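You operate a simulated robot arm through the tools that you are given. There is no shell and no other tool.

You run a simulated robot arm. Do the job below in one go: nothing can be reset, and whatever is moved stays where it is left.

TASK
The grey gas cylinder is low: change the hose over to the other one.
Fine: shut the grey valve and vent the hose to 0 bar before the coupling comes off; yellow cap into the parking cup; then open the other valve; flow dial untouched, no leak.
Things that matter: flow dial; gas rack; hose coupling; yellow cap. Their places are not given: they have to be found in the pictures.

It is judged by the outcome, as a careful person would: the job done as asked, and still so three seconds after it is handed in. It fails if anything else is knocked over, pushed out of place, dropped, spilled or broken. Lids that push on must go on centred and level and be pressed home; caps that screw on are set level and turned clockwise until they are tight.

THE ROBOT
A 7-joint arm with a three-finger gripper, fixed in place. Base frame: the origin is at the foot of the arm, x ahead of it, y to its left, z up. Units: m, degrees, N and s.
Its first joint turns from -166.0 to 166.0 degrees. Payload 2.69 kg.
Tool frame: the origin (TCP) lies between the finger pads and is the grasp point; the fingertips stand 0.03 m ahead of it; z points along the fingers, y is the line along which they close. Largest opening 0.128 m; the body of the gripper starts 0.117 m behind the TCP.
Orientation is told as [roll, pitch, yaw] about the base's x, y, z axes, in that order, counted from this pose: with the fingers straight down and closing along the base's y, the tool's x points along the base's -x, its y along +y and its z along -z.

THE INTERFACE
- The arm moves only by the tool apply_moves. Its argument "plan" is one flat list of numbers, 7 for each row, row after row: the turn, a rotation vector about the base's x, y, z in degrees, then the shift along the base's x, y, z in m, then the opening in per cent of the stroke, from 0 (shut) to 100 (fully open). In form: [wx, wy, wz, dx, dy, dz, hand, wx, wy, wz, dx, dy, dz, hand, ...]. A call has 1 to 20 rows; each row is the pose to reach, as a shift and turn from the pose commanded when the call began. Rows are played at 5 a second. More than 0.05 m and 8.6 degrees between two rows, or a gripper value outside its range, and nothing of the call is played. A pose out of reach is approached as far as the arm can. The call stops where the force on the tool passes 40 N (or 10 N more than at its start, if that is more) or the arm is blocked; 0.2 s more then pass. Each finger halts on what it meets, pressing with about 40 N; the grip force reading is that of the motor and also rises with nothing between the fingers. The clock runs only during rows and for 0.2 s after the last one: add rows that repeat a pose to give the fingers time. It gives the time, the measured TCP pose, the force on the tool (base axes), the opening and the grip force at its end, in the units of the frame above (readings bear some noise), with the torque about the TCP (base axes, N m) and any sound that the robot's microphone picked up, and new pictures: "pictures" is both (left out), scene, wrist or none.
- Cameras (640 x 400 px; columns grow to the right, rows downward): "scene" is fixed at [0.2207, -0.6491, 1.6144]; the picture's right is [0.97, -0.26, 0.00], its down [-0.10, -0.36, -0.93] and it looks along [0.24, 0.90, -0.38] (base axes); focal length 313 px, centre (320, 200). "wrist" rides on the gripper at [0.058, 0.054, -0.131] in the tool frame; the picture's right is [-0.68, 0.74, 0.00], its down [-0.62, -0.57, -0.55] and it looks along [-0.40, -0.37, 0.84] (tool axes); focal length 234 px, centre (320, 200).
- move_column(by): slides the trunk up (or, below 0, down) by that many m; the arm rides with it, the base frame stays. It gives what a move gives, with no picture.
- pixel_to_xyz(camera, pixels): for up to 12 pixels [column, row] of the newest picture of that camera ("zoom" is the newest enlarged one), the place [x, y, z] in the base frame of the surface seen there, good to about 0.003 m. The clock stands still meanwhile.
- zoom(camera, box): a new picture of the part [left, top, right, bottom] of that camera's present view, enlarged. The clock stands still meanwhile.
- sign_off(): hands the job in; it is judged then, once.

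Leave the gripper open and the arm clear of the work at the hand-in unless told otherwise.

The tools are called after "Request:" as name(argument=value, ...) on one line, values as JSON. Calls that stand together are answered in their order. apply_moves: Moves the arm, as the interface text tells. Its arguments: {"type":"object","properties":{"plan":{"type":"array","items":{"type":"number"}},"pictures":{"type":"string","enum":["both","scene","wrist","none"]}},"required":["plan"]} The other tools are called the same way: move_column (by) slides the trunk up or down; pixel_to_xyz (camera, pixels) gives the place of the surface under pixels of a picture; zoom (camera, box) takes an enlarged picture of a part of a camera's view; sign_off () hands the job in.

At the start:

```text
time: 0.0
ee_pos: [0.569, 0.3944, 1.401]
tool_rot: [0.0, 0.1, -0.1]
contact_force: [0.7, 0.9, 0.0]
torque: [-0.01, 0.01, -0.02]
width: 0.128
finger_force: 0.0
trunk travel left (down, up): [-0.275, 0.075]
```

scene: 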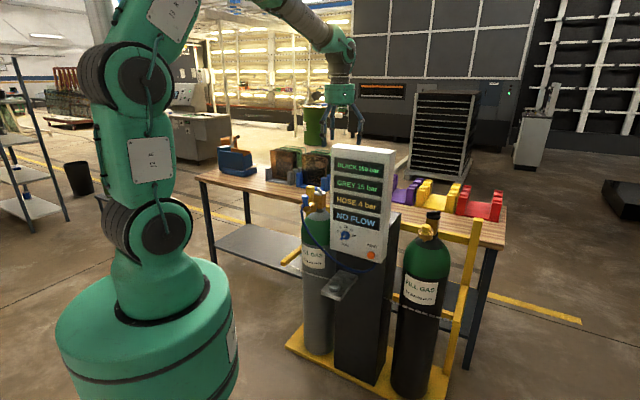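
wrist: 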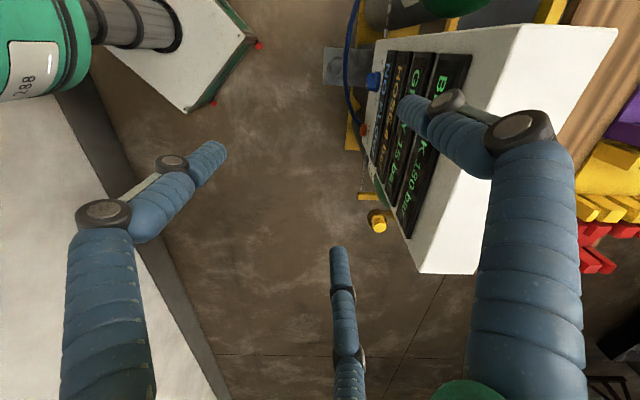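

I see the gas rack in the scene picture: a grey cylinder on the left (about 317,270), the panel in the middle (about 360,200) and a black/green cylinder on the right (about 420,300). The panel reads BLACK 180 bar, GREY 15 bar, HOSE 4 bar, NO FLOW. I will zoom in on these parts first.

Request:
zoom(camera="scene", box=[280, 130, 500, 270])

Request:
zoom(camera="wrist", box=[300, 0, 640, 280])

```text
2.86 times, centred on (390, 200) of scene
```

zoom: 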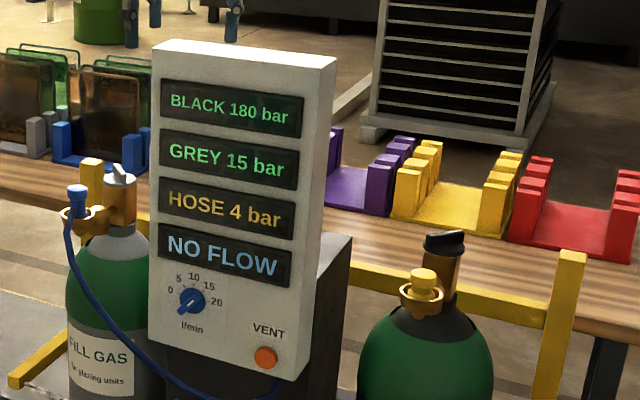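

```text
1.43 times, centred on (470, 140) of wrist
```

zoom: 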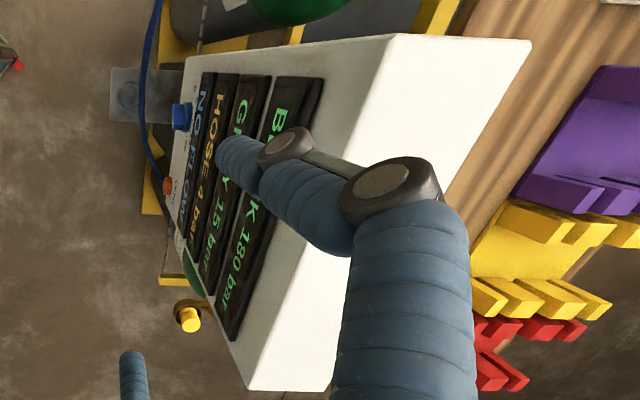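

I will zoom closer on each part: the grey valve with the blue coupling, the black valve with the yellow cap, the panel's lower half, and the shelf with the likely parking cup at about (342,283).

Request:
zoom(camera="scene", box=[290, 175, 350, 215])

Request:
zoom(camera="scene", box=[395, 195, 475, 247])

Request:
zoom(camera="scene", box=[310, 215, 400, 310])

Request:
zoom(camera="scene", box=[270, 170, 510, 400])

```text
10.00 times, centred on (320, 195) of scene
```

zoom: 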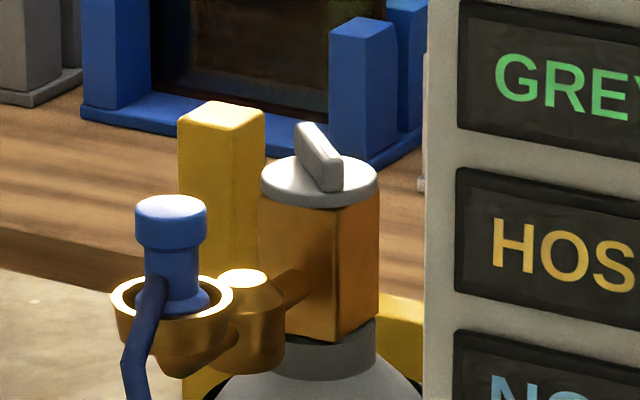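

```text
7.69 times, centred on (435, 221) of scene
```

zoom: 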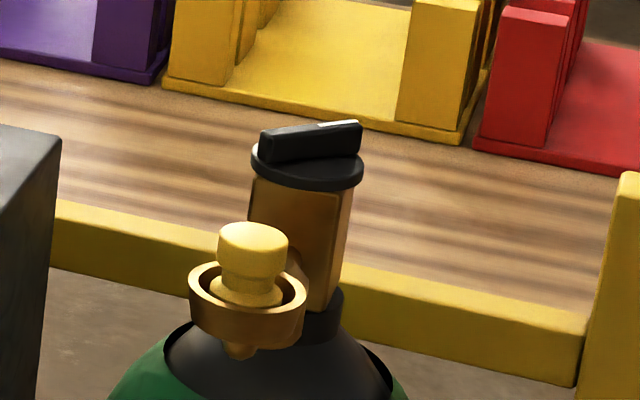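

```text
4.21 times, centred on (355, 262) of scene
```

zoom: 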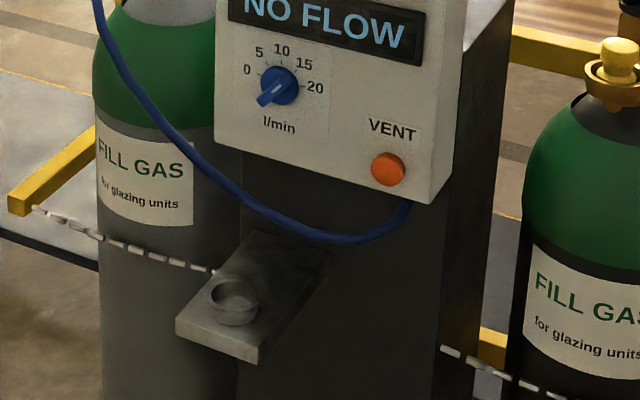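

```text
1.74 times, centred on (390, 285) of scene
```

zoom: 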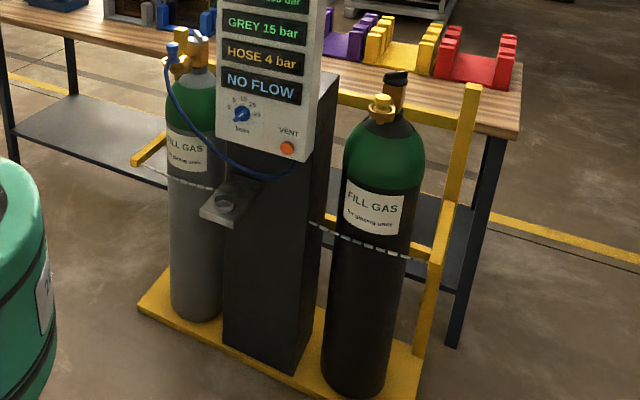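

The blue coupling stands upright in a brass socket on the grey cylinder. The black cylinder has the same socket, holding the yellow cap. The grey shelf carries a cup at about (341,285). I will zoom on the grey valve again and measure points on it.

Request:
zoom(camera="scene", box=[290, 175, 350, 215])

Request:
pixel_to_xyz(camera="zoom", pixels=[[300, 128], [334, 186], [310, 130], [280, 185], [355, 190], [170, 208], [145, 235], [198, 240], [170, 270], [120, 300], [228, 302], [245, 278]])

```text
10.00 times, centred on (320, 195) of scene
```

zoom: 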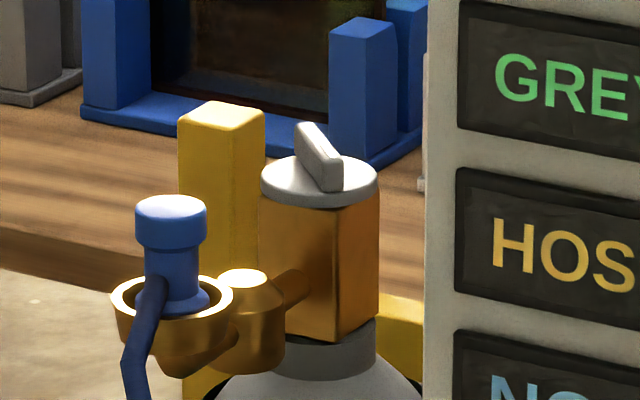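

```text
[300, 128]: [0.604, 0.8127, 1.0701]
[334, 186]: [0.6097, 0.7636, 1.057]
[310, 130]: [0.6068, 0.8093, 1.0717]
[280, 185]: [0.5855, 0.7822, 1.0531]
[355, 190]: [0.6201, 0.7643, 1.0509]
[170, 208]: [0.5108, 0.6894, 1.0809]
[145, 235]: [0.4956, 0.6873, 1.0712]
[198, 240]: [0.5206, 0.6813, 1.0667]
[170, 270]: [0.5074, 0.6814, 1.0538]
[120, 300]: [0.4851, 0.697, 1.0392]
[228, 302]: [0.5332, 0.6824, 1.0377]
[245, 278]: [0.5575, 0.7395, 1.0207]
```

Request:
zoom(camera="scene", box=[395, 195, 475, 247])

Request:
pixel_to_xyz(camera="zoom", pixels=[[265, 140], [358, 125], [310, 128], [258, 165], [355, 168], [310, 182], [252, 232], [222, 245], [286, 245], [252, 262], [195, 285], [305, 290]])

Request:
zoom(camera="scene", box=[330, 265, 390, 305])

```text
7.69 times, centred on (435, 221) of scene
```

zoom: 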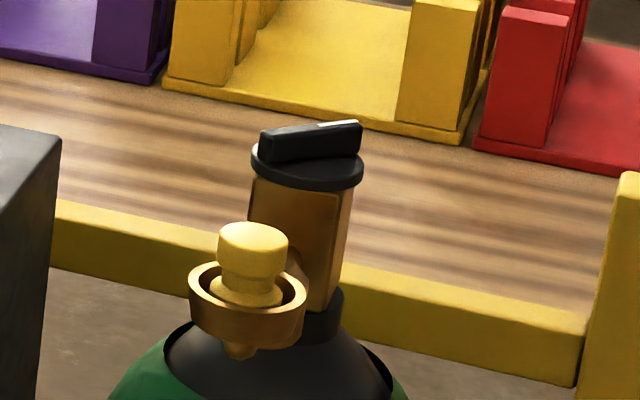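

```text
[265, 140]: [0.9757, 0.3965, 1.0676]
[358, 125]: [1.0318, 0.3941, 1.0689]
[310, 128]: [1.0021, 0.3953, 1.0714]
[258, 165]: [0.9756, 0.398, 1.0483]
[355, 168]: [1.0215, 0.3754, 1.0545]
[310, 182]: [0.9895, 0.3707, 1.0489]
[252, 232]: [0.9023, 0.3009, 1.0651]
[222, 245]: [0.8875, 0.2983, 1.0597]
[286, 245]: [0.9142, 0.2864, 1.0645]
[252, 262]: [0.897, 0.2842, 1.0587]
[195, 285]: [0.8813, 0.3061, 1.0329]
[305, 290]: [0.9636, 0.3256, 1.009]
```

```text
10.00 times, centred on (360, 285) of scene
```

zoom: 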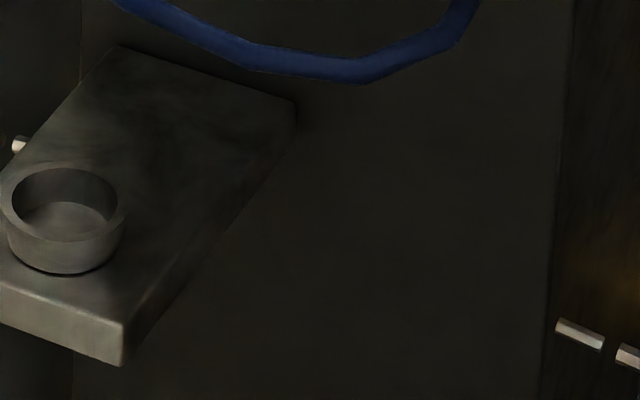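

Request:
zoom(camera="scene", box=[312, 265, 372, 305])

Request:
pixel_to_xyz(camera="zoom", pixels=[[165, 205], [283, 205], [225, 170], [225, 240], [225, 218], [290, 350], [280, 50], [455, 105]])

Request:
pixel_to_xyz(camera="scene", pixels=[[371, 254], [345, 236], [333, 146], [396, 152], [318, 320], [352, 383], [334, 143], [389, 150]])

```text
10.00 times, centred on (342, 285) of scene
```

zoom: 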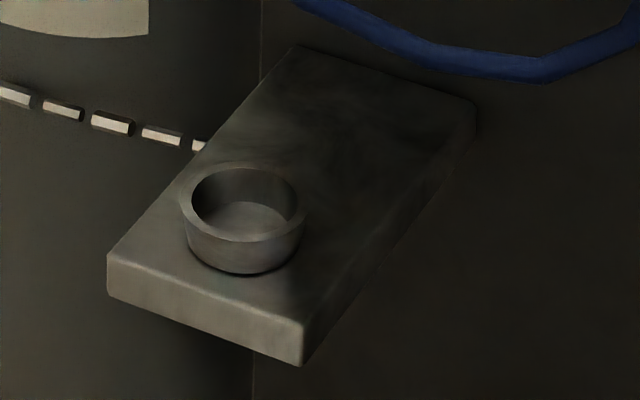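

```text
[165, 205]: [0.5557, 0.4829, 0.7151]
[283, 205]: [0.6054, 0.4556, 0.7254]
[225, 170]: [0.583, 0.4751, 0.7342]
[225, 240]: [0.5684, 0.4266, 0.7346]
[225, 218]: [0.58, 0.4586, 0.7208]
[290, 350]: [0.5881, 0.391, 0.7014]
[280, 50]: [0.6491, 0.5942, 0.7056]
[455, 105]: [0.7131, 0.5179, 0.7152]
```

```text
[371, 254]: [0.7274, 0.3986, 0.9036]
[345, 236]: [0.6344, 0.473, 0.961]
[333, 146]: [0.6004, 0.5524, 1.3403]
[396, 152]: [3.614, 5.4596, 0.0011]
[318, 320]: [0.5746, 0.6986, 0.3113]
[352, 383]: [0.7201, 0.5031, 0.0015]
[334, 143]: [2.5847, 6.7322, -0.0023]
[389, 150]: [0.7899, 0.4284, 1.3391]
```

Next I need the arm's geometry, to judge its reach. I will measure points on the arm in the scene picture.

Request:
pixel_to_xyz(camera="scene", pixels=[[160, 235], [142, 85], [165, 305], [150, 160], [240, 5], [338, 60], [340, 92], [300, 20], [100, 330], [355, 130], [180, 10]])

```text
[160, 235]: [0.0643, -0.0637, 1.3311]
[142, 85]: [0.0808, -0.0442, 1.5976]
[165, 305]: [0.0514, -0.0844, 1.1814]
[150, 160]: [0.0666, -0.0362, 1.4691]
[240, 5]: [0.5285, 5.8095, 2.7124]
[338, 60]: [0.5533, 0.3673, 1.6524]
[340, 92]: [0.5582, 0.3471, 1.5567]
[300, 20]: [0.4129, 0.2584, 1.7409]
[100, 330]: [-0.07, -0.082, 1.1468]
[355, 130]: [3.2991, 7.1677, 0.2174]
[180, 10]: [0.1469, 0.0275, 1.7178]
```

Request:
zoom(camera="scene", box=[300, 70, 380, 150])

Request:
zoom(camera="wrist", box=[0, 100, 480, 400])

```text
5.00 times, centred on (340, 110) of scene
```

zoom: 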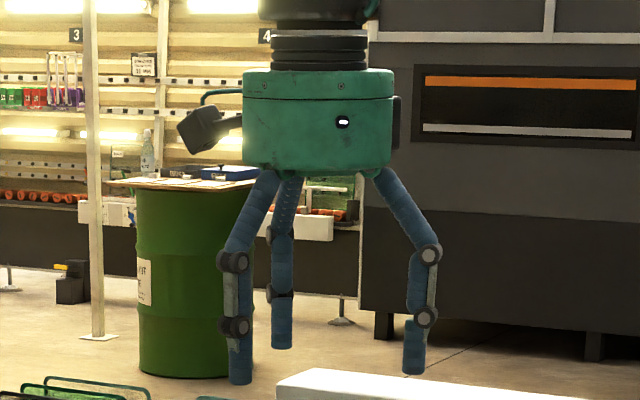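

```text
1.33 times, centred on (240, 250) of wrist
```

zoom: 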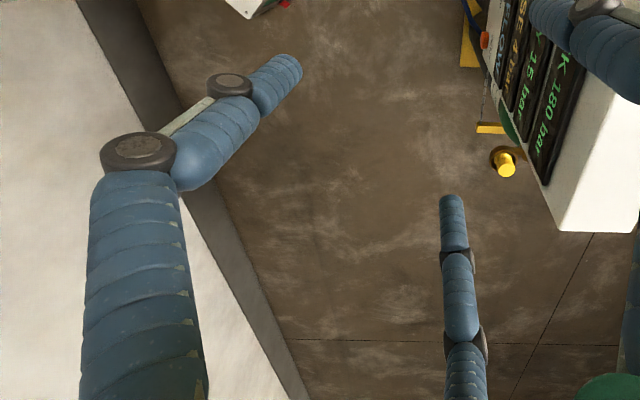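

Request:
pixel_to_xyz(camera="wrist", pixels=[[218, 152], [408, 106], [338, 252], [172, 163], [448, 100], [100, 212], [345, 292], [350, 360], [520, 128], [190, 190]])

Request:
pixel_to_xyz(camera="scene", pixels=[[330, 144], [336, 136], [362.5, 143], [365, 121], [329, 122], [336, 117]])

```text
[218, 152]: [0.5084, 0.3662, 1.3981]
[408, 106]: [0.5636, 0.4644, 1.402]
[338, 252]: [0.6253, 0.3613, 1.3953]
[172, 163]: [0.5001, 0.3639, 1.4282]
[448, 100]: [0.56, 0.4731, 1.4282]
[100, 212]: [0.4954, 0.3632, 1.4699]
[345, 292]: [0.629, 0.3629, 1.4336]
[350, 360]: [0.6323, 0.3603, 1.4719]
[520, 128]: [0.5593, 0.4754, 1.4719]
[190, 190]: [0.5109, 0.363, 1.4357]
```

```text
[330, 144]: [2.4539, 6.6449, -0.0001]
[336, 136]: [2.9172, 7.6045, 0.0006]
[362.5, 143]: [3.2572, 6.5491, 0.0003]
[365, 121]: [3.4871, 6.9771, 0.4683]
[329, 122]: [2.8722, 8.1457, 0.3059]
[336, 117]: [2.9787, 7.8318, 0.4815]
```

The hand looks as if it has three jaws in the pictures, while the text says two fingers. I am in free space, so I will half-close it here and see how the fingers move.

Request:
apply_moves(plan=[0, 0, 0, 0, 0, 0, 30, 0, 0, 0, 0, 0, 0, 30, 0, 0, 0, 0, 0, 0, 30])

```text
time: 0.8
ee_pos: [0.5684, 0.3948, 1.4007]
tool_rot: [0.0, 0.0, 0.0]
contact_force: [0.2, -0.3, 0.2]
torque: [0.01, 0.0, 0.0]
width: 0.0384
finger_force: 0.1
trunk travel left (down, up): [-0.275, 0.075]
```

scene: 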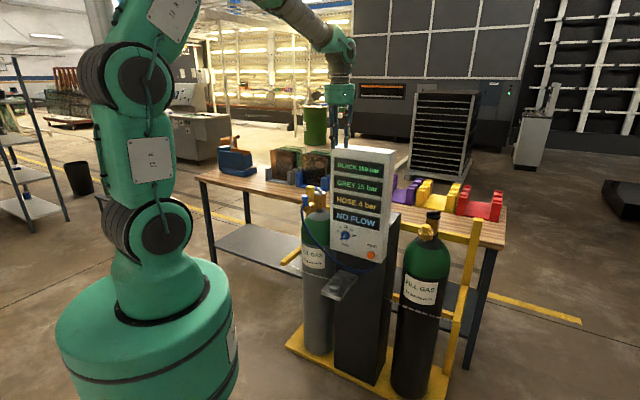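
wrist: 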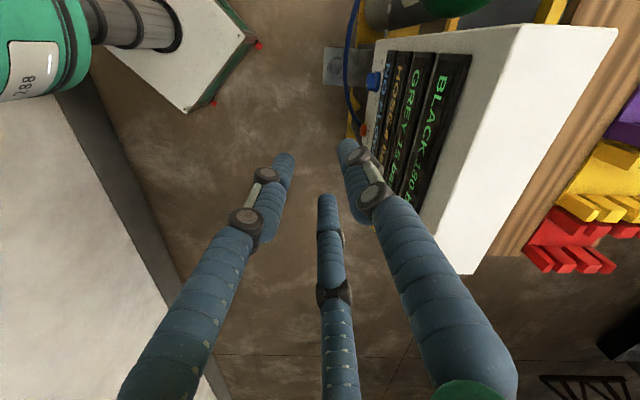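

All three fingers moved inward together. I will measure the fingertips in this half-closed state.

Request:
pixel_to_xyz(camera="wrist", pixels=[[285, 158], [347, 145], [327, 200], [275, 190], [365, 195], [327, 230], [265, 175], [355, 160]])

Request:
zoom(camera="wrist", box=[220, 100, 440, 260])

Request:
zoom(camera="scene", box=[310, 80, 374, 160])

```text
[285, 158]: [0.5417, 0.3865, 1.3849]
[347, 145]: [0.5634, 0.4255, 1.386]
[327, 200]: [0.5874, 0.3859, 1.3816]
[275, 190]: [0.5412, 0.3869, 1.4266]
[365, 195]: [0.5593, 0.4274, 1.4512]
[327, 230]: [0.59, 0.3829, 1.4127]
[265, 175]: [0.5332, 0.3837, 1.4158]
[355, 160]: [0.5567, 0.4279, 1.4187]
```

```text
2.50 times, centred on (330, 180) of wrist
```

zoom: 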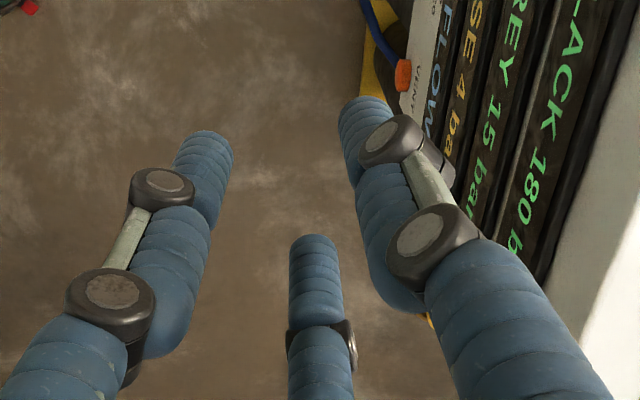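

```text
5.00 times, centred on (342, 120) of scene
```

zoom: 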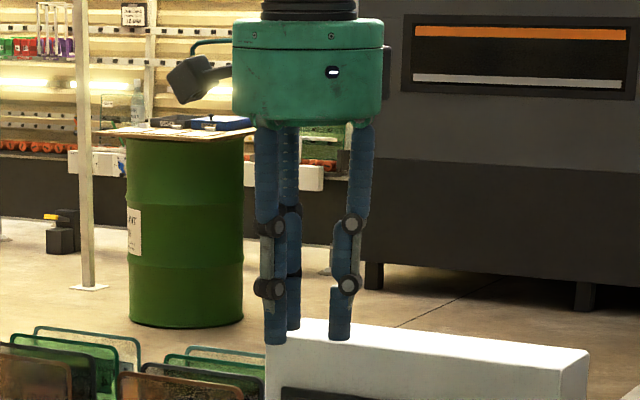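

The hand closes three fingers together: one on the tool's +y side and two on the −y side. A bar laid along tool x would be gripped properly either way. Next I move to a look-out spot near the grey valve, turning the tool +90° in yaw and passing above the panel's top at z 1.34.

Request:
apply_moves(plan=[0, 0, 7.5, 0, 0.01, 0.03, 60, 0, 0, 15, -0.005, 0.03, 0.06, 60, 0, 0, 22.5, -0.01, 0.06, 0.07, 60, 0, 0, 30, -0.013, 0.09, 0.07, 60, 0, 0, 37.5, -0.016, 0.12, 0.07, 60, 0, 0, 45, -0.019, 0.15, 0.07, 60, 0, 0, 52.5, -0.022, 0.18, 0.07, 60, 0, 0, 60, -0.025, 0.21, 0.07, 60, 0, 0, 67.5, -0.03, 0.24, 0.06, 60, 0, 0, 75, -0.033, 0.27, 0.04, 60, 0, 0, 82.5, -0.036, 0.29, 0.03, 60, 0, 0, 90, -0.039, 0.305, 0.02, 60, 0, 0, 90, -0.039, 0.305, 0.02, 60])

```text
time: 3.6
ee_pos: [0.5288, 0.7011, 1.4206]
tool_rot: [0.0, 0.0, 90.1]
contact_force: [-0.3, -0.2, 0.7]
torque: [-0.02, -0.01, 0.04]
width: 0.0767
finger_force: 0.1
trunk travel left (down, up): [-0.275, 0.075]
```

scene: 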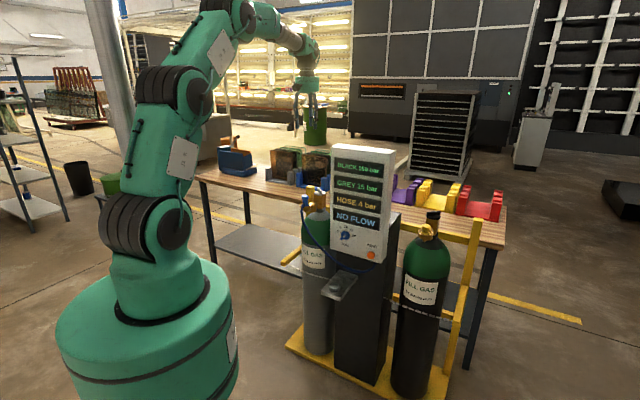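
wrist: 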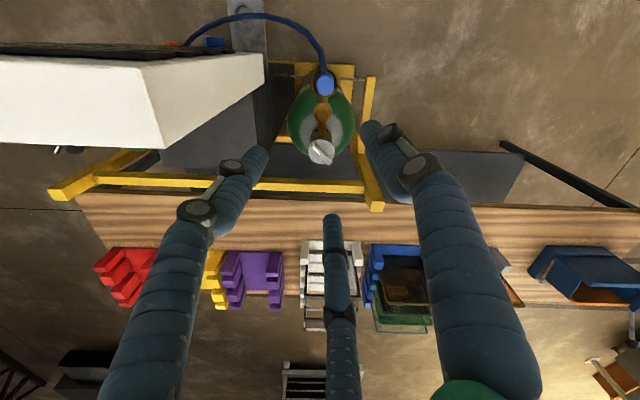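

The view is good: the grey valve shows at about (322,150) and the coupling at about (325,82). I will zoom in and measure.

Request:
zoom(camera="wrist", box=[272, 60, 372, 180])

```text
3.33 times, centred on (322, 120) of wrist
```

zoom: 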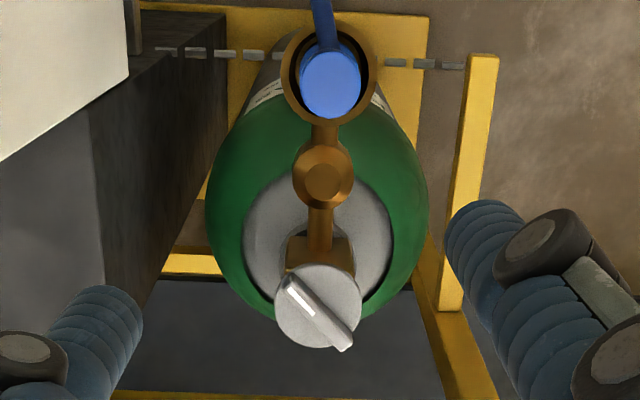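

Request:
pixel_to_xyz(camera="zoom", pixels=[[290, 285], [345, 345], [318, 315], [300, 325], [345, 290], [280, 300], [330, 85], [330, 50], [325, 110], [300, 80], [360, 80], [322, 180]])

Request:
zoom(camera="wrist", box=[302, 60, 350, 90])

Request:
zoom(camera="wrist", box=[296, 135, 344, 165])

```text
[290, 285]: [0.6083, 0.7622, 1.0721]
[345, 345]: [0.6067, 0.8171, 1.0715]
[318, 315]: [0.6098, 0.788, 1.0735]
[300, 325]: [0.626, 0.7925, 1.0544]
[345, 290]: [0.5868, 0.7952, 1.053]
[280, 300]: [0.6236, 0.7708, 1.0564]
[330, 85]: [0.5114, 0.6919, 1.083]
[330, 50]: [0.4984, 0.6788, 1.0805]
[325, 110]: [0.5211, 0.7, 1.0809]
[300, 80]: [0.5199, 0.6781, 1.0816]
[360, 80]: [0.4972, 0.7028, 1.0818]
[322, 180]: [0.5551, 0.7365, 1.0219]
```

```text
13.33 times, centred on (326, 75) of wrist
```

zoom: 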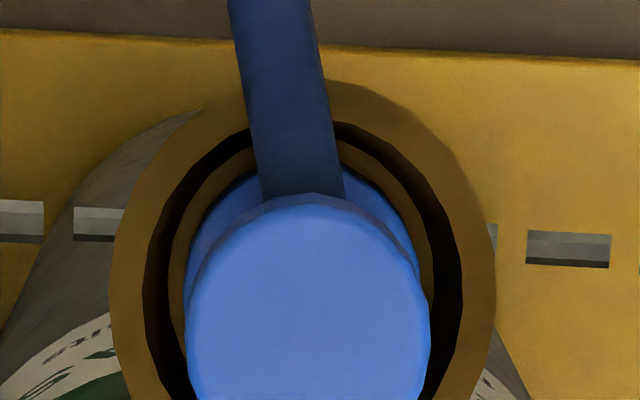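

```text
13.33 times, centred on (320, 150) of wrist
```

zoom: 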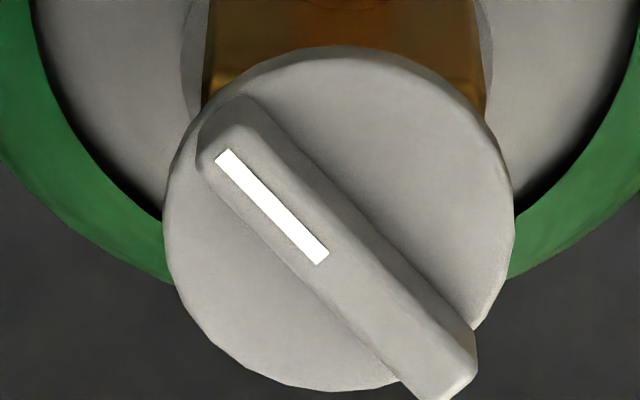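

The handle's bar lies along base y, centred at about (0.607, 0.787), with its top at z 1.073 and the disc at z 1.054. The white index mark points to −y. Tool x already lies along y at yaw 90, so I will come over the handle at z 1.20 and see whether it is within reach.

Request:
apply_moves(plan=[0, 0, 0, 0.013, 0.014, -0.037, 50, 0, 0, 0, 0.026, 0.029, -0.074, 50, 0, 0, 0, 0.039, 0.043, -0.11, 50, 0, 0, 0, 0.052, 0.057, -0.147, 50, 0, 0, 0, 0.065, 0.072, -0.184, 50, 0, 0, 0, 0.078, 0.086, -0.22, 50, 0, 0, 0, 0.078, 0.086, -0.22, 50])

```text
time: 5.2
ee_pos: [0.6072, 0.7867, 1.2018]
tool_rot: [0.0, 0.0, 90.0]
contact_force: [0.2, 0.0, 0.2]
torque: [0.01, 0.04, 0.01]
width: 0.0641
finger_force: 0.1
trunk travel left (down, up): [-0.275, 0.075]
```

scene: 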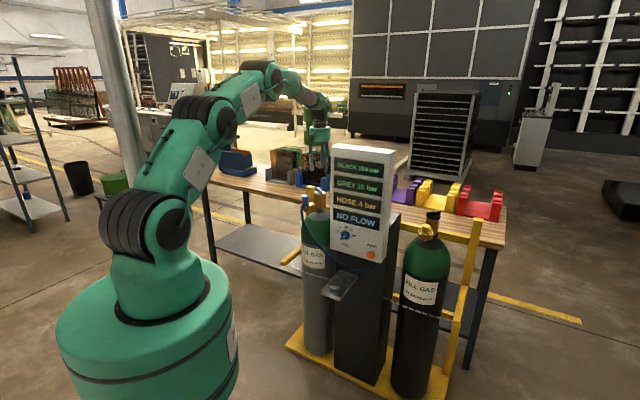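
wrist: 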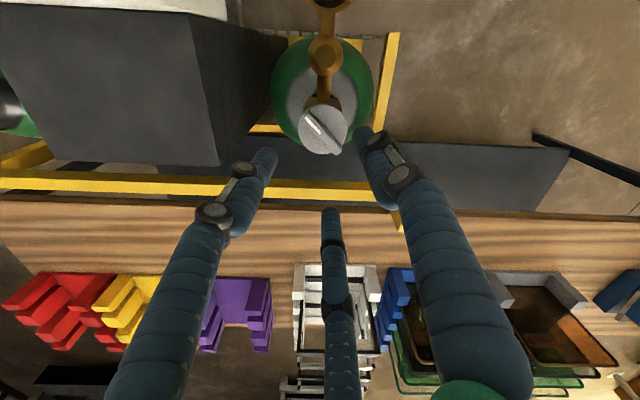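

It is within reach. I will measure the handle again from this closer view.

Request:
zoom(camera="wrist", box=[280, 80, 376, 170])

Request:
pixel_to_xyz(camera="wrist", pixels=[[308, 115], [336, 150], [322, 132], [303, 135], [345, 115], [322, 104], [322, 153], [325, 60], [320, 95], [330, 145]])

```text
4.44 times, centred on (328, 125) of wrist
```

zoom: 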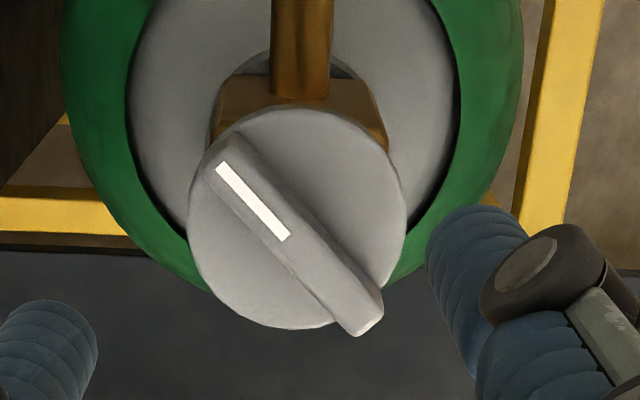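

```text
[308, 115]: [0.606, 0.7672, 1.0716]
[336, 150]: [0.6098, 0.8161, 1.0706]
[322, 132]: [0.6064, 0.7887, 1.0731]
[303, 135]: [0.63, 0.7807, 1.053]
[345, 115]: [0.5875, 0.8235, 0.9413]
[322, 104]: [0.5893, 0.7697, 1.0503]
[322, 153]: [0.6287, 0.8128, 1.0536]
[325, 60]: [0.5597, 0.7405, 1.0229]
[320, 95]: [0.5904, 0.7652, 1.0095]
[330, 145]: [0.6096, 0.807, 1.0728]
```

The handle's centre is about (0.608, 0.790). I will lower straight down to TCP z 1.089, which puts the fingertips about 5 mm above the disc, and stay open to check.

Request:
apply_moves(plan=[0, 0, 0, 0.0, 0.002, -0.04, 50, 0, 0, 0, 0.001, 0.003, -0.08, 50, 0, 0, 0, 0.001, 0.003, -0.1, 50, 0, 0, 0, 0.001, 0.003, -0.113, 50, 0, 0, 0, 0.001, 0.003, -0.113, 50])

```text
time: 6.4
ee_pos: [0.6075, 0.7867, 1.0891]
tool_rot: [0.0, 0.0, 89.9]
contact_force: [1.0, 0.2, 0.1]
torque: [-0.01, 0.04, -0.02]
width: 0.064
finger_force: 0.0
trunk travel left (down, up): [-0.275, 0.075]
```

scene: 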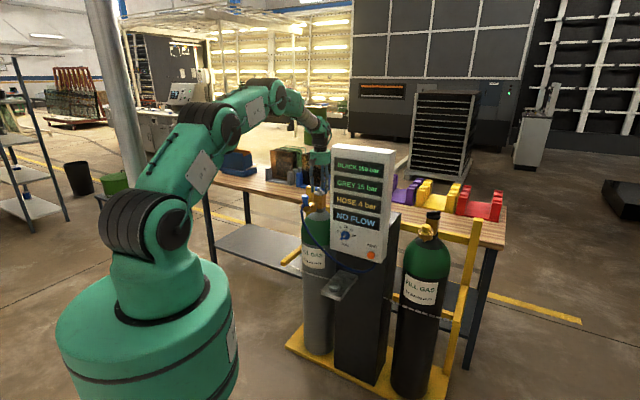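
wrist: 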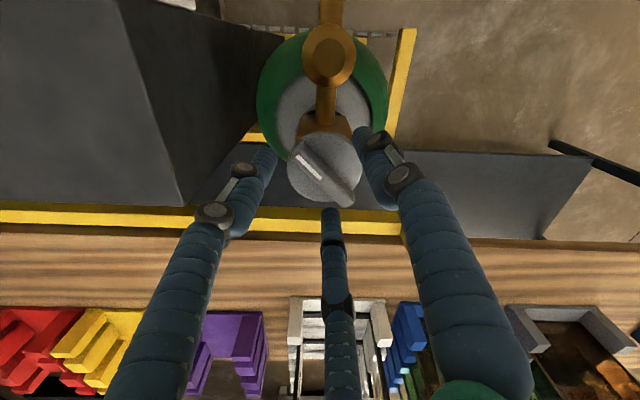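

Request:
zoom(camera="wrist", box=[250, 120, 400, 240])

Request:
pixel_to_xyz(camera="wrist", pixels=[[303, 155], [345, 198], [323, 178], [267, 155], [364, 132], [330, 212], [300, 185], [350, 150]])

```text
3.33 times, centred on (325, 180) of wrist
```

zoom: 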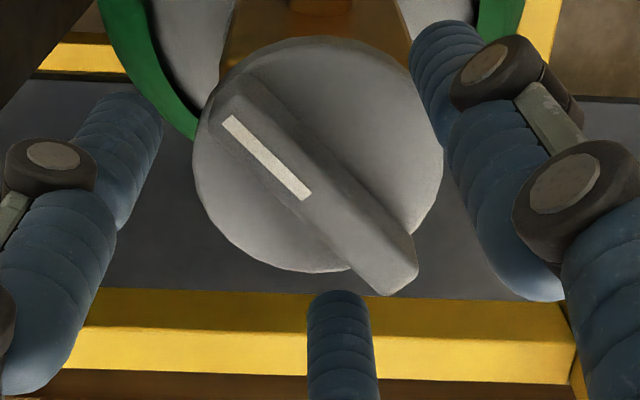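

```text
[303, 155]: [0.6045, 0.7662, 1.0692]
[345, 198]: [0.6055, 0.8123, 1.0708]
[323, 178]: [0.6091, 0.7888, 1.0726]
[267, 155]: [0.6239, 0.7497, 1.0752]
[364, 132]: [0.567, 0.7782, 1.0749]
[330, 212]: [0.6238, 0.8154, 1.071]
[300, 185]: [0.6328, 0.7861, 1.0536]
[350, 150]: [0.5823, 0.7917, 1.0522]
```

The bar sits between the fingers: one on the −x side and two on the +x side. I will close on it.

Request:
apply_moves(plan=[0, 0, 0, 0, 0.001, 0, 30, 0, 0, 0, 0, 0.001, 0, 15, 0, 0, 0, 0, 0.001, 0, 5, 0, 0, 0, 0, 0.001, 0, 5], pictures="wrist")

```text
time: 7.4
ee_pos: [0.6115, 0.7882, 1.0883]
tool_rot: [-0.2, -0.1, 90.0]
contact_force: [37.4, 1.3, 1.2]
torque: [0.1, -0.88, -0.04]
width: 0.0208
finger_force: 45.2
trunk travel left (down, up): [-0.275, 0.075]
```

wrist: 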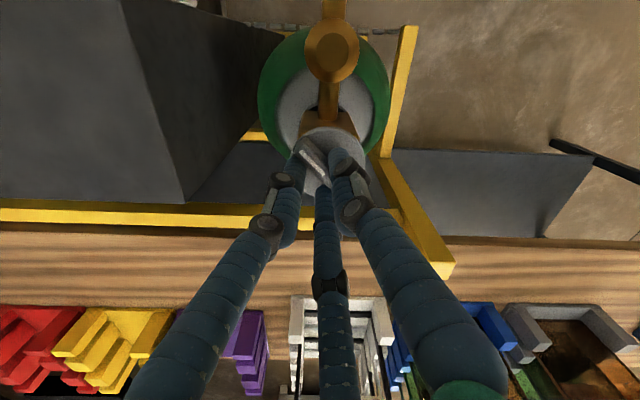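

The force reading is +37 N along x, so the fingers on the +x side touched first and the handle's centre lies a little toward +x. I will shift the command +4 mm in x to centre the grip.

Request:
apply_moves(plan=[0, 0, 0, 0.002, 0, 0, 5, 0, 0, 0, 0.004, 0, 0, 5, 0, 0, 0, 0.004, 0, 0, 5], pictures="wrist")

Request:
zoom(camera="wrist", box=[270, 110, 380, 200])

```text
time: 8.2
ee_pos: [0.6122, 0.7889, 1.0889]
tool_rot: [0.1, 0.0, 90.1]
contact_force: [17.3, -4.6, 9.2]
torque: [-0.39, -0.3, -0.02]
width: 0.0206
finger_force: 45.3
trunk travel left (down, up): [-0.275, 0.075]
```

wrist: 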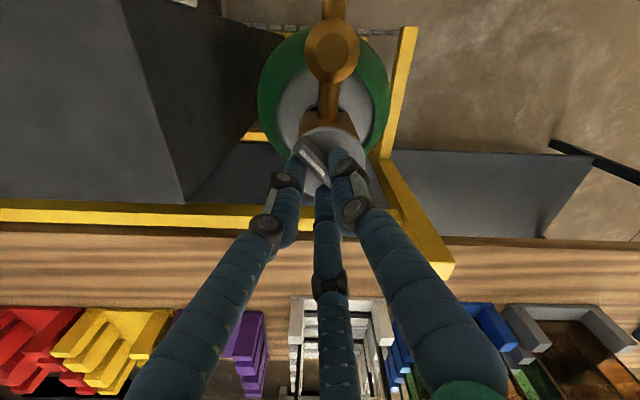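

```text
4.44 times, centred on (325, 155) of wrist
```

zoom: 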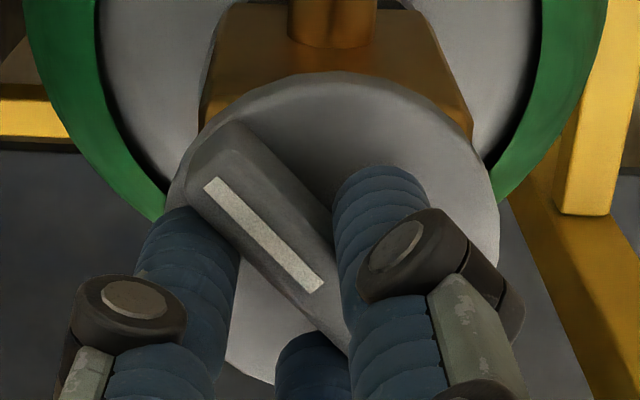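

The grip holds both sides of the bar at width 0.0206, and the side force fell to 17 N. I will add 2 mm more in x and start turning clockwise, −8° per row for 5 rows, watching the torque.

Request:
apply_moves(plan=[0, 0, 0, 0.002, 0, 0, 5, 0, 0, -8, 0.002, 0, 0, 5, 0, 0, -16, 0.002, 0, 0, 5, 0, 0, -24, 0.002, 0, 0, 5, 0, 0, -32, 0.002, 0, 0, 5, 0, 0, -40, 0.002, 0, 0, 5])

```text
time: 9.4
ee_pos: [0.6209, 0.7859, 1.0881]
tool_rot: [-0.3, -0.1, 58.7]
contact_force: [35.4, -33.8, 1.2]
torque: [0.69, -2.11, 8.62]
width: 0.0487
finger_force: 44.4
trunk travel left (down, up): [-0.275, 0.075]
stopped in row 6: the force on the tool passed its limit at 42 N (the readings are from after the stop); the commanded pose is now the measured one
```

scene: 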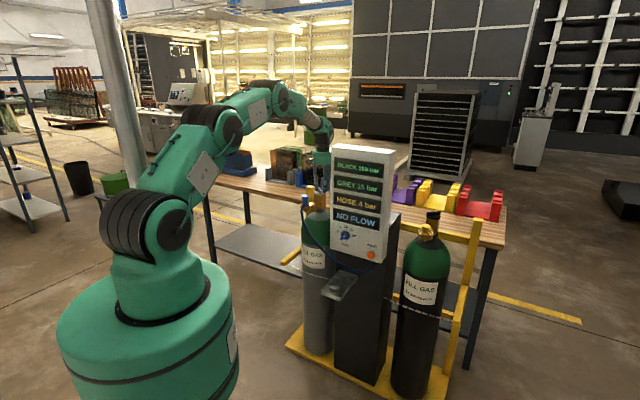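
wrist: 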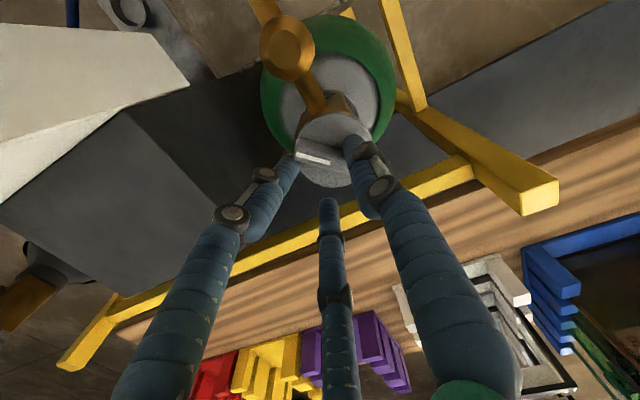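

The call stopped at 42 N with the torque at 8.6 N m, and the fingers were spread to 0.049, so the bar may not have turned with the hand. I will look at the handle's angle.

Request:
zoom(camera="wrist", box=[270, 100, 390, 210])

Request:
zoom(camera="scene", box=[290, 175, 350, 215])

Request:
pixel_to_xyz(camera="wrist", pixels=[[302, 153], [330, 163], [350, 172], [316, 158], [290, 165], [350, 145]])

```text
3.64 times, centred on (330, 155) of wrist
```

zoom: 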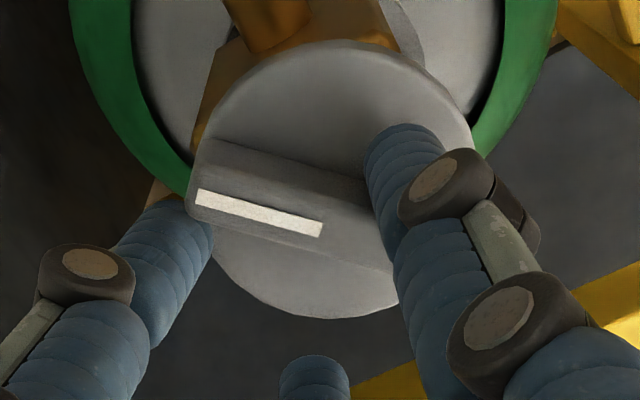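

```text
10.00 times, centred on (320, 195) of scene
```

zoom: 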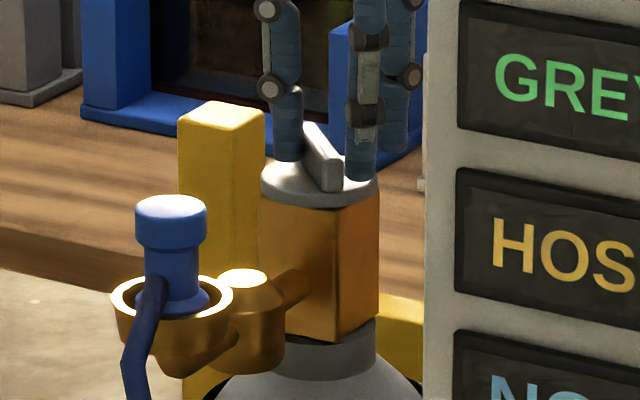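

```text
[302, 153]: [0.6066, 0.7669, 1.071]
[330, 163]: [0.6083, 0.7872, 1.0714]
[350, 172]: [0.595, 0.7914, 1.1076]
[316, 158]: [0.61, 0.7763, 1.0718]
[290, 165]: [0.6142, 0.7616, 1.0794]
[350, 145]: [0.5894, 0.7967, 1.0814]
```

The bar has not moved at all, although the hand turned 31° around it. From the finger positions I work out that, on a thin bar, the three-jaw grip sits with the bar about 4.5 mm off the TCP, toward the single finger. My turn was therefore off the valve's axis. I will open, return to yaw 90 with the TCP at (0.6125, 0.790), and grip again.

Request:
apply_moves(plan=[0, 0, 0, -0.003, 0.001, 0, 55, 0, 0, 0, -0.006, 0.003, 0, 60, 0, 0, 8, -0.0084, 0.004, 0, 60, 0, 0, 16, -0.0084, 0.004, 0, 60, 0, 0, 24, -0.0084, 0.004, 0, 60, 0, 0, 31.3, -0.0084, 0.004, 0, 60, 0, 0, 31.3, -0.0084, 0.004, 0, 60], pictures="wrist")

Request:
zoom(camera="wrist", box=[260, 100, 390, 220])

```text
time: 10.0
ee_pos: [0.6168, 0.7897, 1.094]
tool_rot: [-0.5, -0.6, 58.4]
contact_force: [-0.6, 0.0, 1.6]
torque: [0.0, -0.12, 0.01]
width: 0.078
finger_force: 0.4
trunk travel left (down, up): [-0.275, 0.075]
stopped in row 2: the force on the tool passed its limit at 81 N (the readings are from after the stop); the commanded pose is now the measured one
```

wrist: 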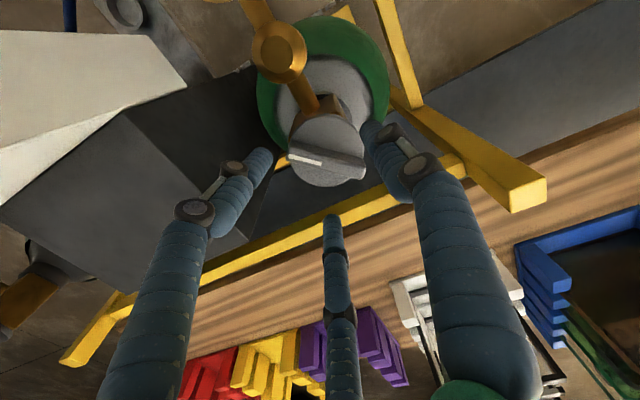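

```text
3.33 times, centred on (325, 160) of wrist
```

zoom: 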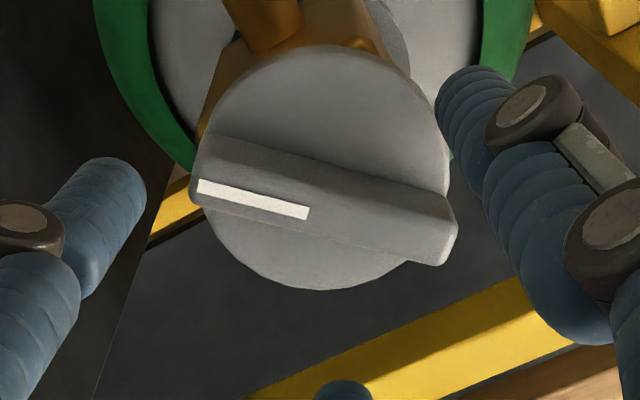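

The hand is free again after the release. I will measure the bar once more.

Request:
pixel_to_xyz(camera="zoom", pixels=[[205, 165], [200, 195], [310, 212], [440, 235], [240, 150], [430, 195], [300, 60], [320, 285], [255, 205], [360, 205]])

```text
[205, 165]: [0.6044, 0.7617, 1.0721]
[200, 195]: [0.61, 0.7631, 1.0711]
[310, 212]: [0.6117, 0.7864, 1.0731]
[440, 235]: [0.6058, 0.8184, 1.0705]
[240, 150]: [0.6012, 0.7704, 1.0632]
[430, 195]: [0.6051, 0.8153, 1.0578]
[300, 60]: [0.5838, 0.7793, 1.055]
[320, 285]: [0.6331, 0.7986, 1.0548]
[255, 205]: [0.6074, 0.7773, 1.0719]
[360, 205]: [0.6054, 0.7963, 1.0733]
```

The bar still lies along y, centred at (0.608, 0.790). I will turn the open hand back to yaw 90 with the TCP at (0.6125, 0.790, 1.089), fingers wide.

Request:
apply_moves(plan=[-0.1, 0.1, 8, -0.001, 0, 0, 60, -0.2, 0.3, 16, -0.002, 0, 0, 60, -0.3, 0.5, 24, -0.003, 0, 0, 60, -0.44, 0.64, 31.6, -0.0043, 0, -0.002, 60, -0.44, 0.64, 31.6, -0.0043, 0, -0.005, 60, -0.44, 0.64, 31.6, -0.0043, 0, -0.005, 60], pictures="none")

```text
time: 11.4
ee_pos: [0.6144, 0.7895, 1.0858]
tool_rot: [0.0, 0.0, 90.0]
contact_force: [0.1, 0.2, 0.4]
torque: [-0.02, 0.0, 0.0]
width: 0.077
finger_force: 0.1
trunk travel left (down, up): [-0.275, 0.075]
```

Request:
apply_moves(plan=[0, 0, 0, -0.001, 0, 0.002, 40, 0, 0, 0, -0.001, 0, 0.002, 20, 0, 0, 0, -0.001, 0, 0.002, 10, 0, 0, 0, -0.001, 0, 0.002, 10], pictures="wrist")

```text
time: 12.4
ee_pos: [0.6126, 0.7894, 1.0884]
tool_rot: [0.1, 0.1, 90.1]
contact_force: [-4.6, 1.3, -0.6]
torque: [0.02, 0.13, -0.02]
width: 0.0204
finger_force: 44.8
trunk travel left (down, up): [-0.275, 0.075]
```

wrist: 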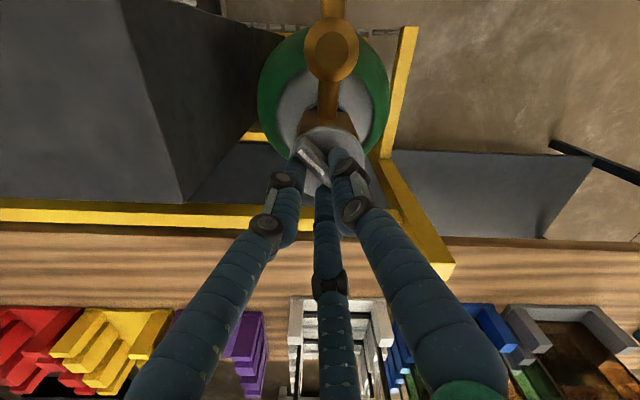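

The grip is now centred, with almost no side force. I will turn a small step clockwise (−8°) about the valve's axis and read the torque.

Request:
apply_moves(plan=[0, 0, -4, 0, -0.0003, 0, 10, 0, 0, -8, 0, -0.0006, 0, 10], pictures="wrist")

Request:
zoom(camera="wrist", box=[270, 110, 380, 200])

```text
time: 13.0
ee_pos: [0.6137, 0.789, 1.0877]
tool_rot: [0.0, 0.1, 82.1]
contact_force: [1.6, -0.1, -2.9]
torque: [0.02, 0.0, 2.11]
width: 0.0226
finger_force: 45.1
trunk travel left (down, up): [-0.275, 0.075]
```

wrist: 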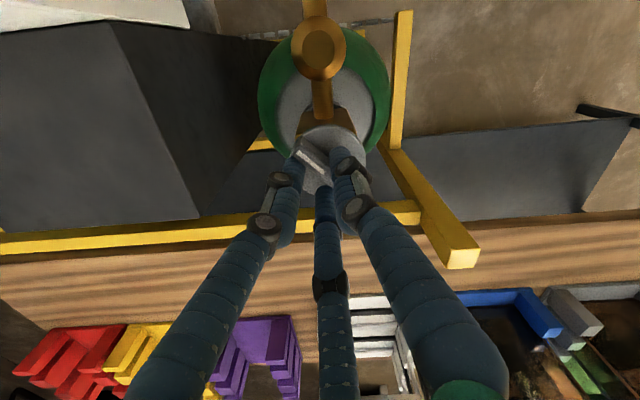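

```text
4.44 times, centred on (325, 155) of wrist
```

zoom: 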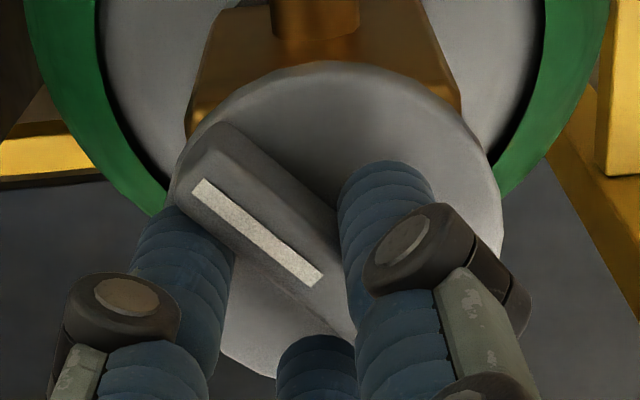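

The torque rose to 2.1 N m and the bar stayed put: it stands against a stop in this direction. I will go back and try a small step the other way, watching the torque and the panel.

Request:
apply_moves(plan=[0, 0, 4, 0, 0.0003, 0, 10, 0, 0, 8, 0, 0.0006, 0, 10, 0, 0, 12, 0, 0.0009, 0, 10, 0, 0, 16, 0, 0.0012, 0, 10])

Request:
zoom(camera="wrist", box=[270, 110, 380, 200])

Request:
zoom(camera="scene", box=[325, 140, 405, 270])

```text
time: 14.0
ee_pos: [0.6131, 0.7896, 1.0884]
tool_rot: [0.1, 0.1, 98.1]
contact_force: [-5.4, 2.1, -2.1]
torque: [-0.26, 0.11, -0.04]
width: 0.0203
finger_force: 45.5
trunk travel left (down, up): [-0.275, 0.075]
```

scene: 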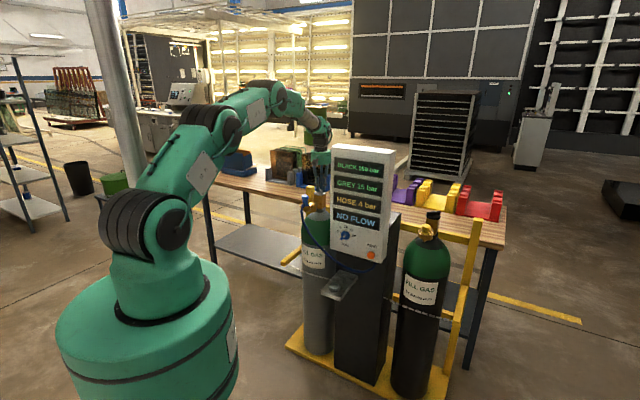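
wrist: 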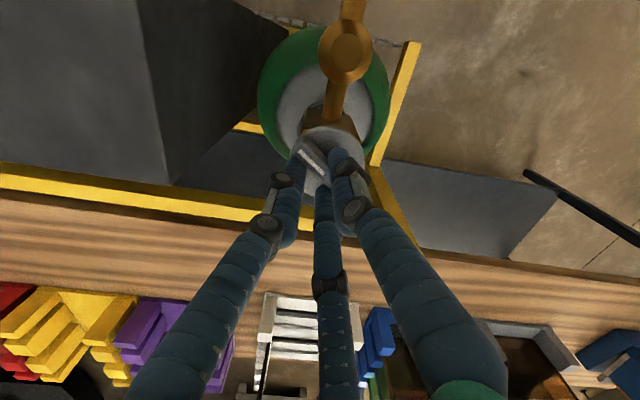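

```text
4.44 times, centred on (325, 155) of wrist
```

zoom: 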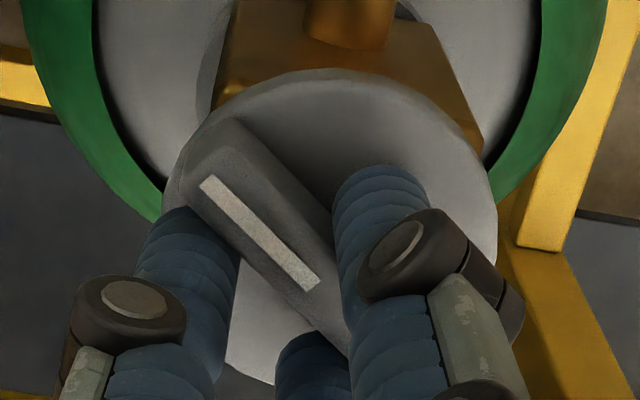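

```text
3.08 times, centred on (365, 205) of scene
```

zoom: 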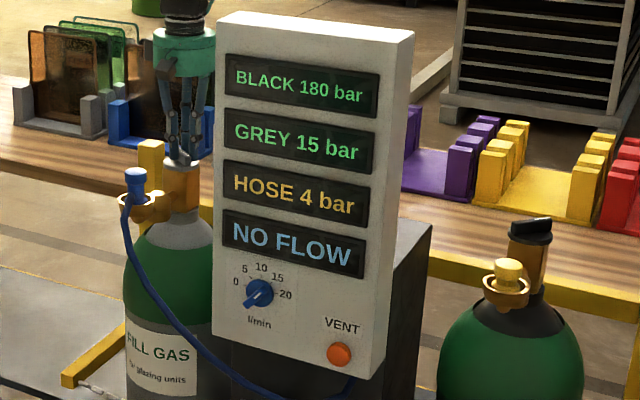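

Counter-clockwise the handle follows the hand freely, with torque near 0. The black valve is shut, and its index mark points to +x. The grey mark pointed to −y, so a turn of +90° brings it to the same position as the shut one. The VENT test will later prove whether it is really shut. I will continue about the axis in 8° steps, checking halfway.

Request:
apply_moves(plan=[0, 0, 8, -0.0001, 0.0006, 0, 10, 0, 0, 16, -0.0003, 0.0012, 0, 10, 0, 0, 24, -0.0006, 0.0018, 0, 10, 0, 0, 32, -0.001, 0.0023, 0, 10, 0, 0, 40, -0.0014, 0.0027, 0, 10])

Request:
zoom(camera="wrist", box=[270, 110, 380, 200])

Request:
zoom(camera="scene", box=[325, 140, 405, 270])

```text
time: 15.2
ee_pos: [0.6128, 0.7935, 1.0881]
tool_rot: [0.0, 0.2, 138.2]
contact_force: [12.3, 11.1, -6.5]
torque: [0.25, -0.34, -0.08]
width: 0.0203
finger_force: 45.4
trunk travel left (down, up): [-0.275, 0.075]
```

scene: 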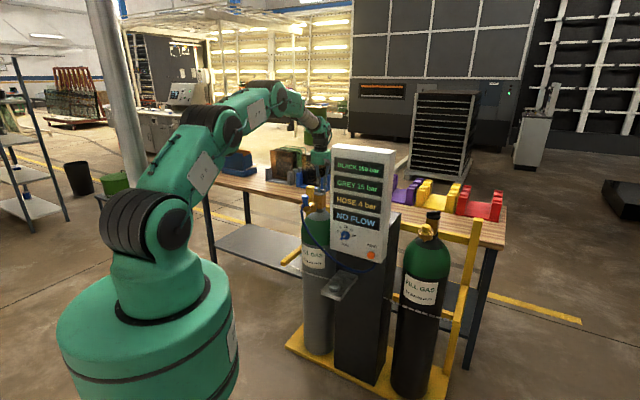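
wrist: 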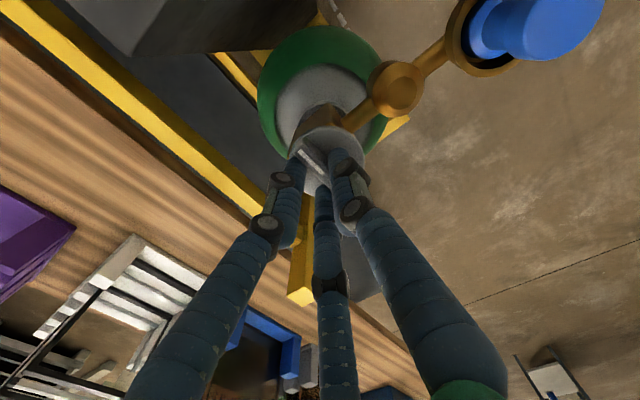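

```text
4.44 times, centred on (325, 155) of wrist
```

zoom: 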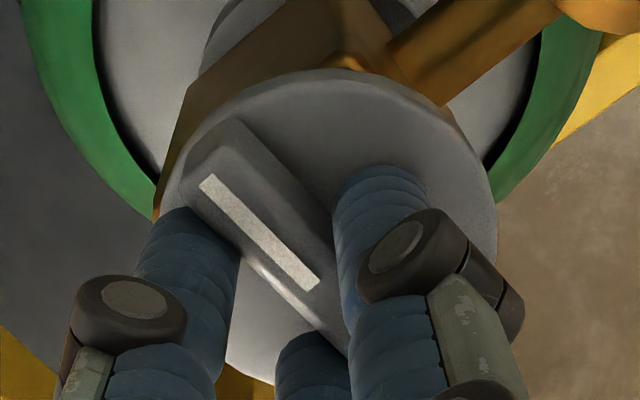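

```text
3.08 times, centred on (365, 205) of scene
```

zoom: 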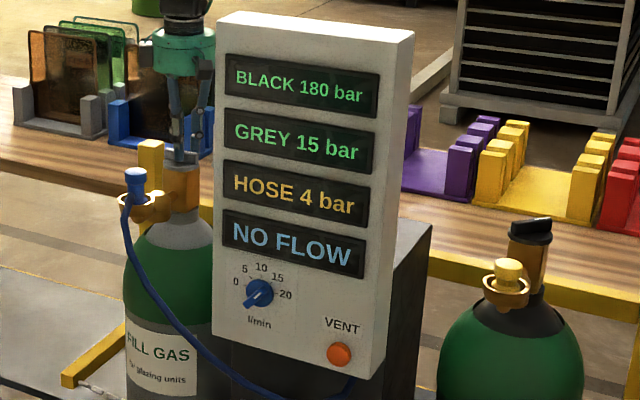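

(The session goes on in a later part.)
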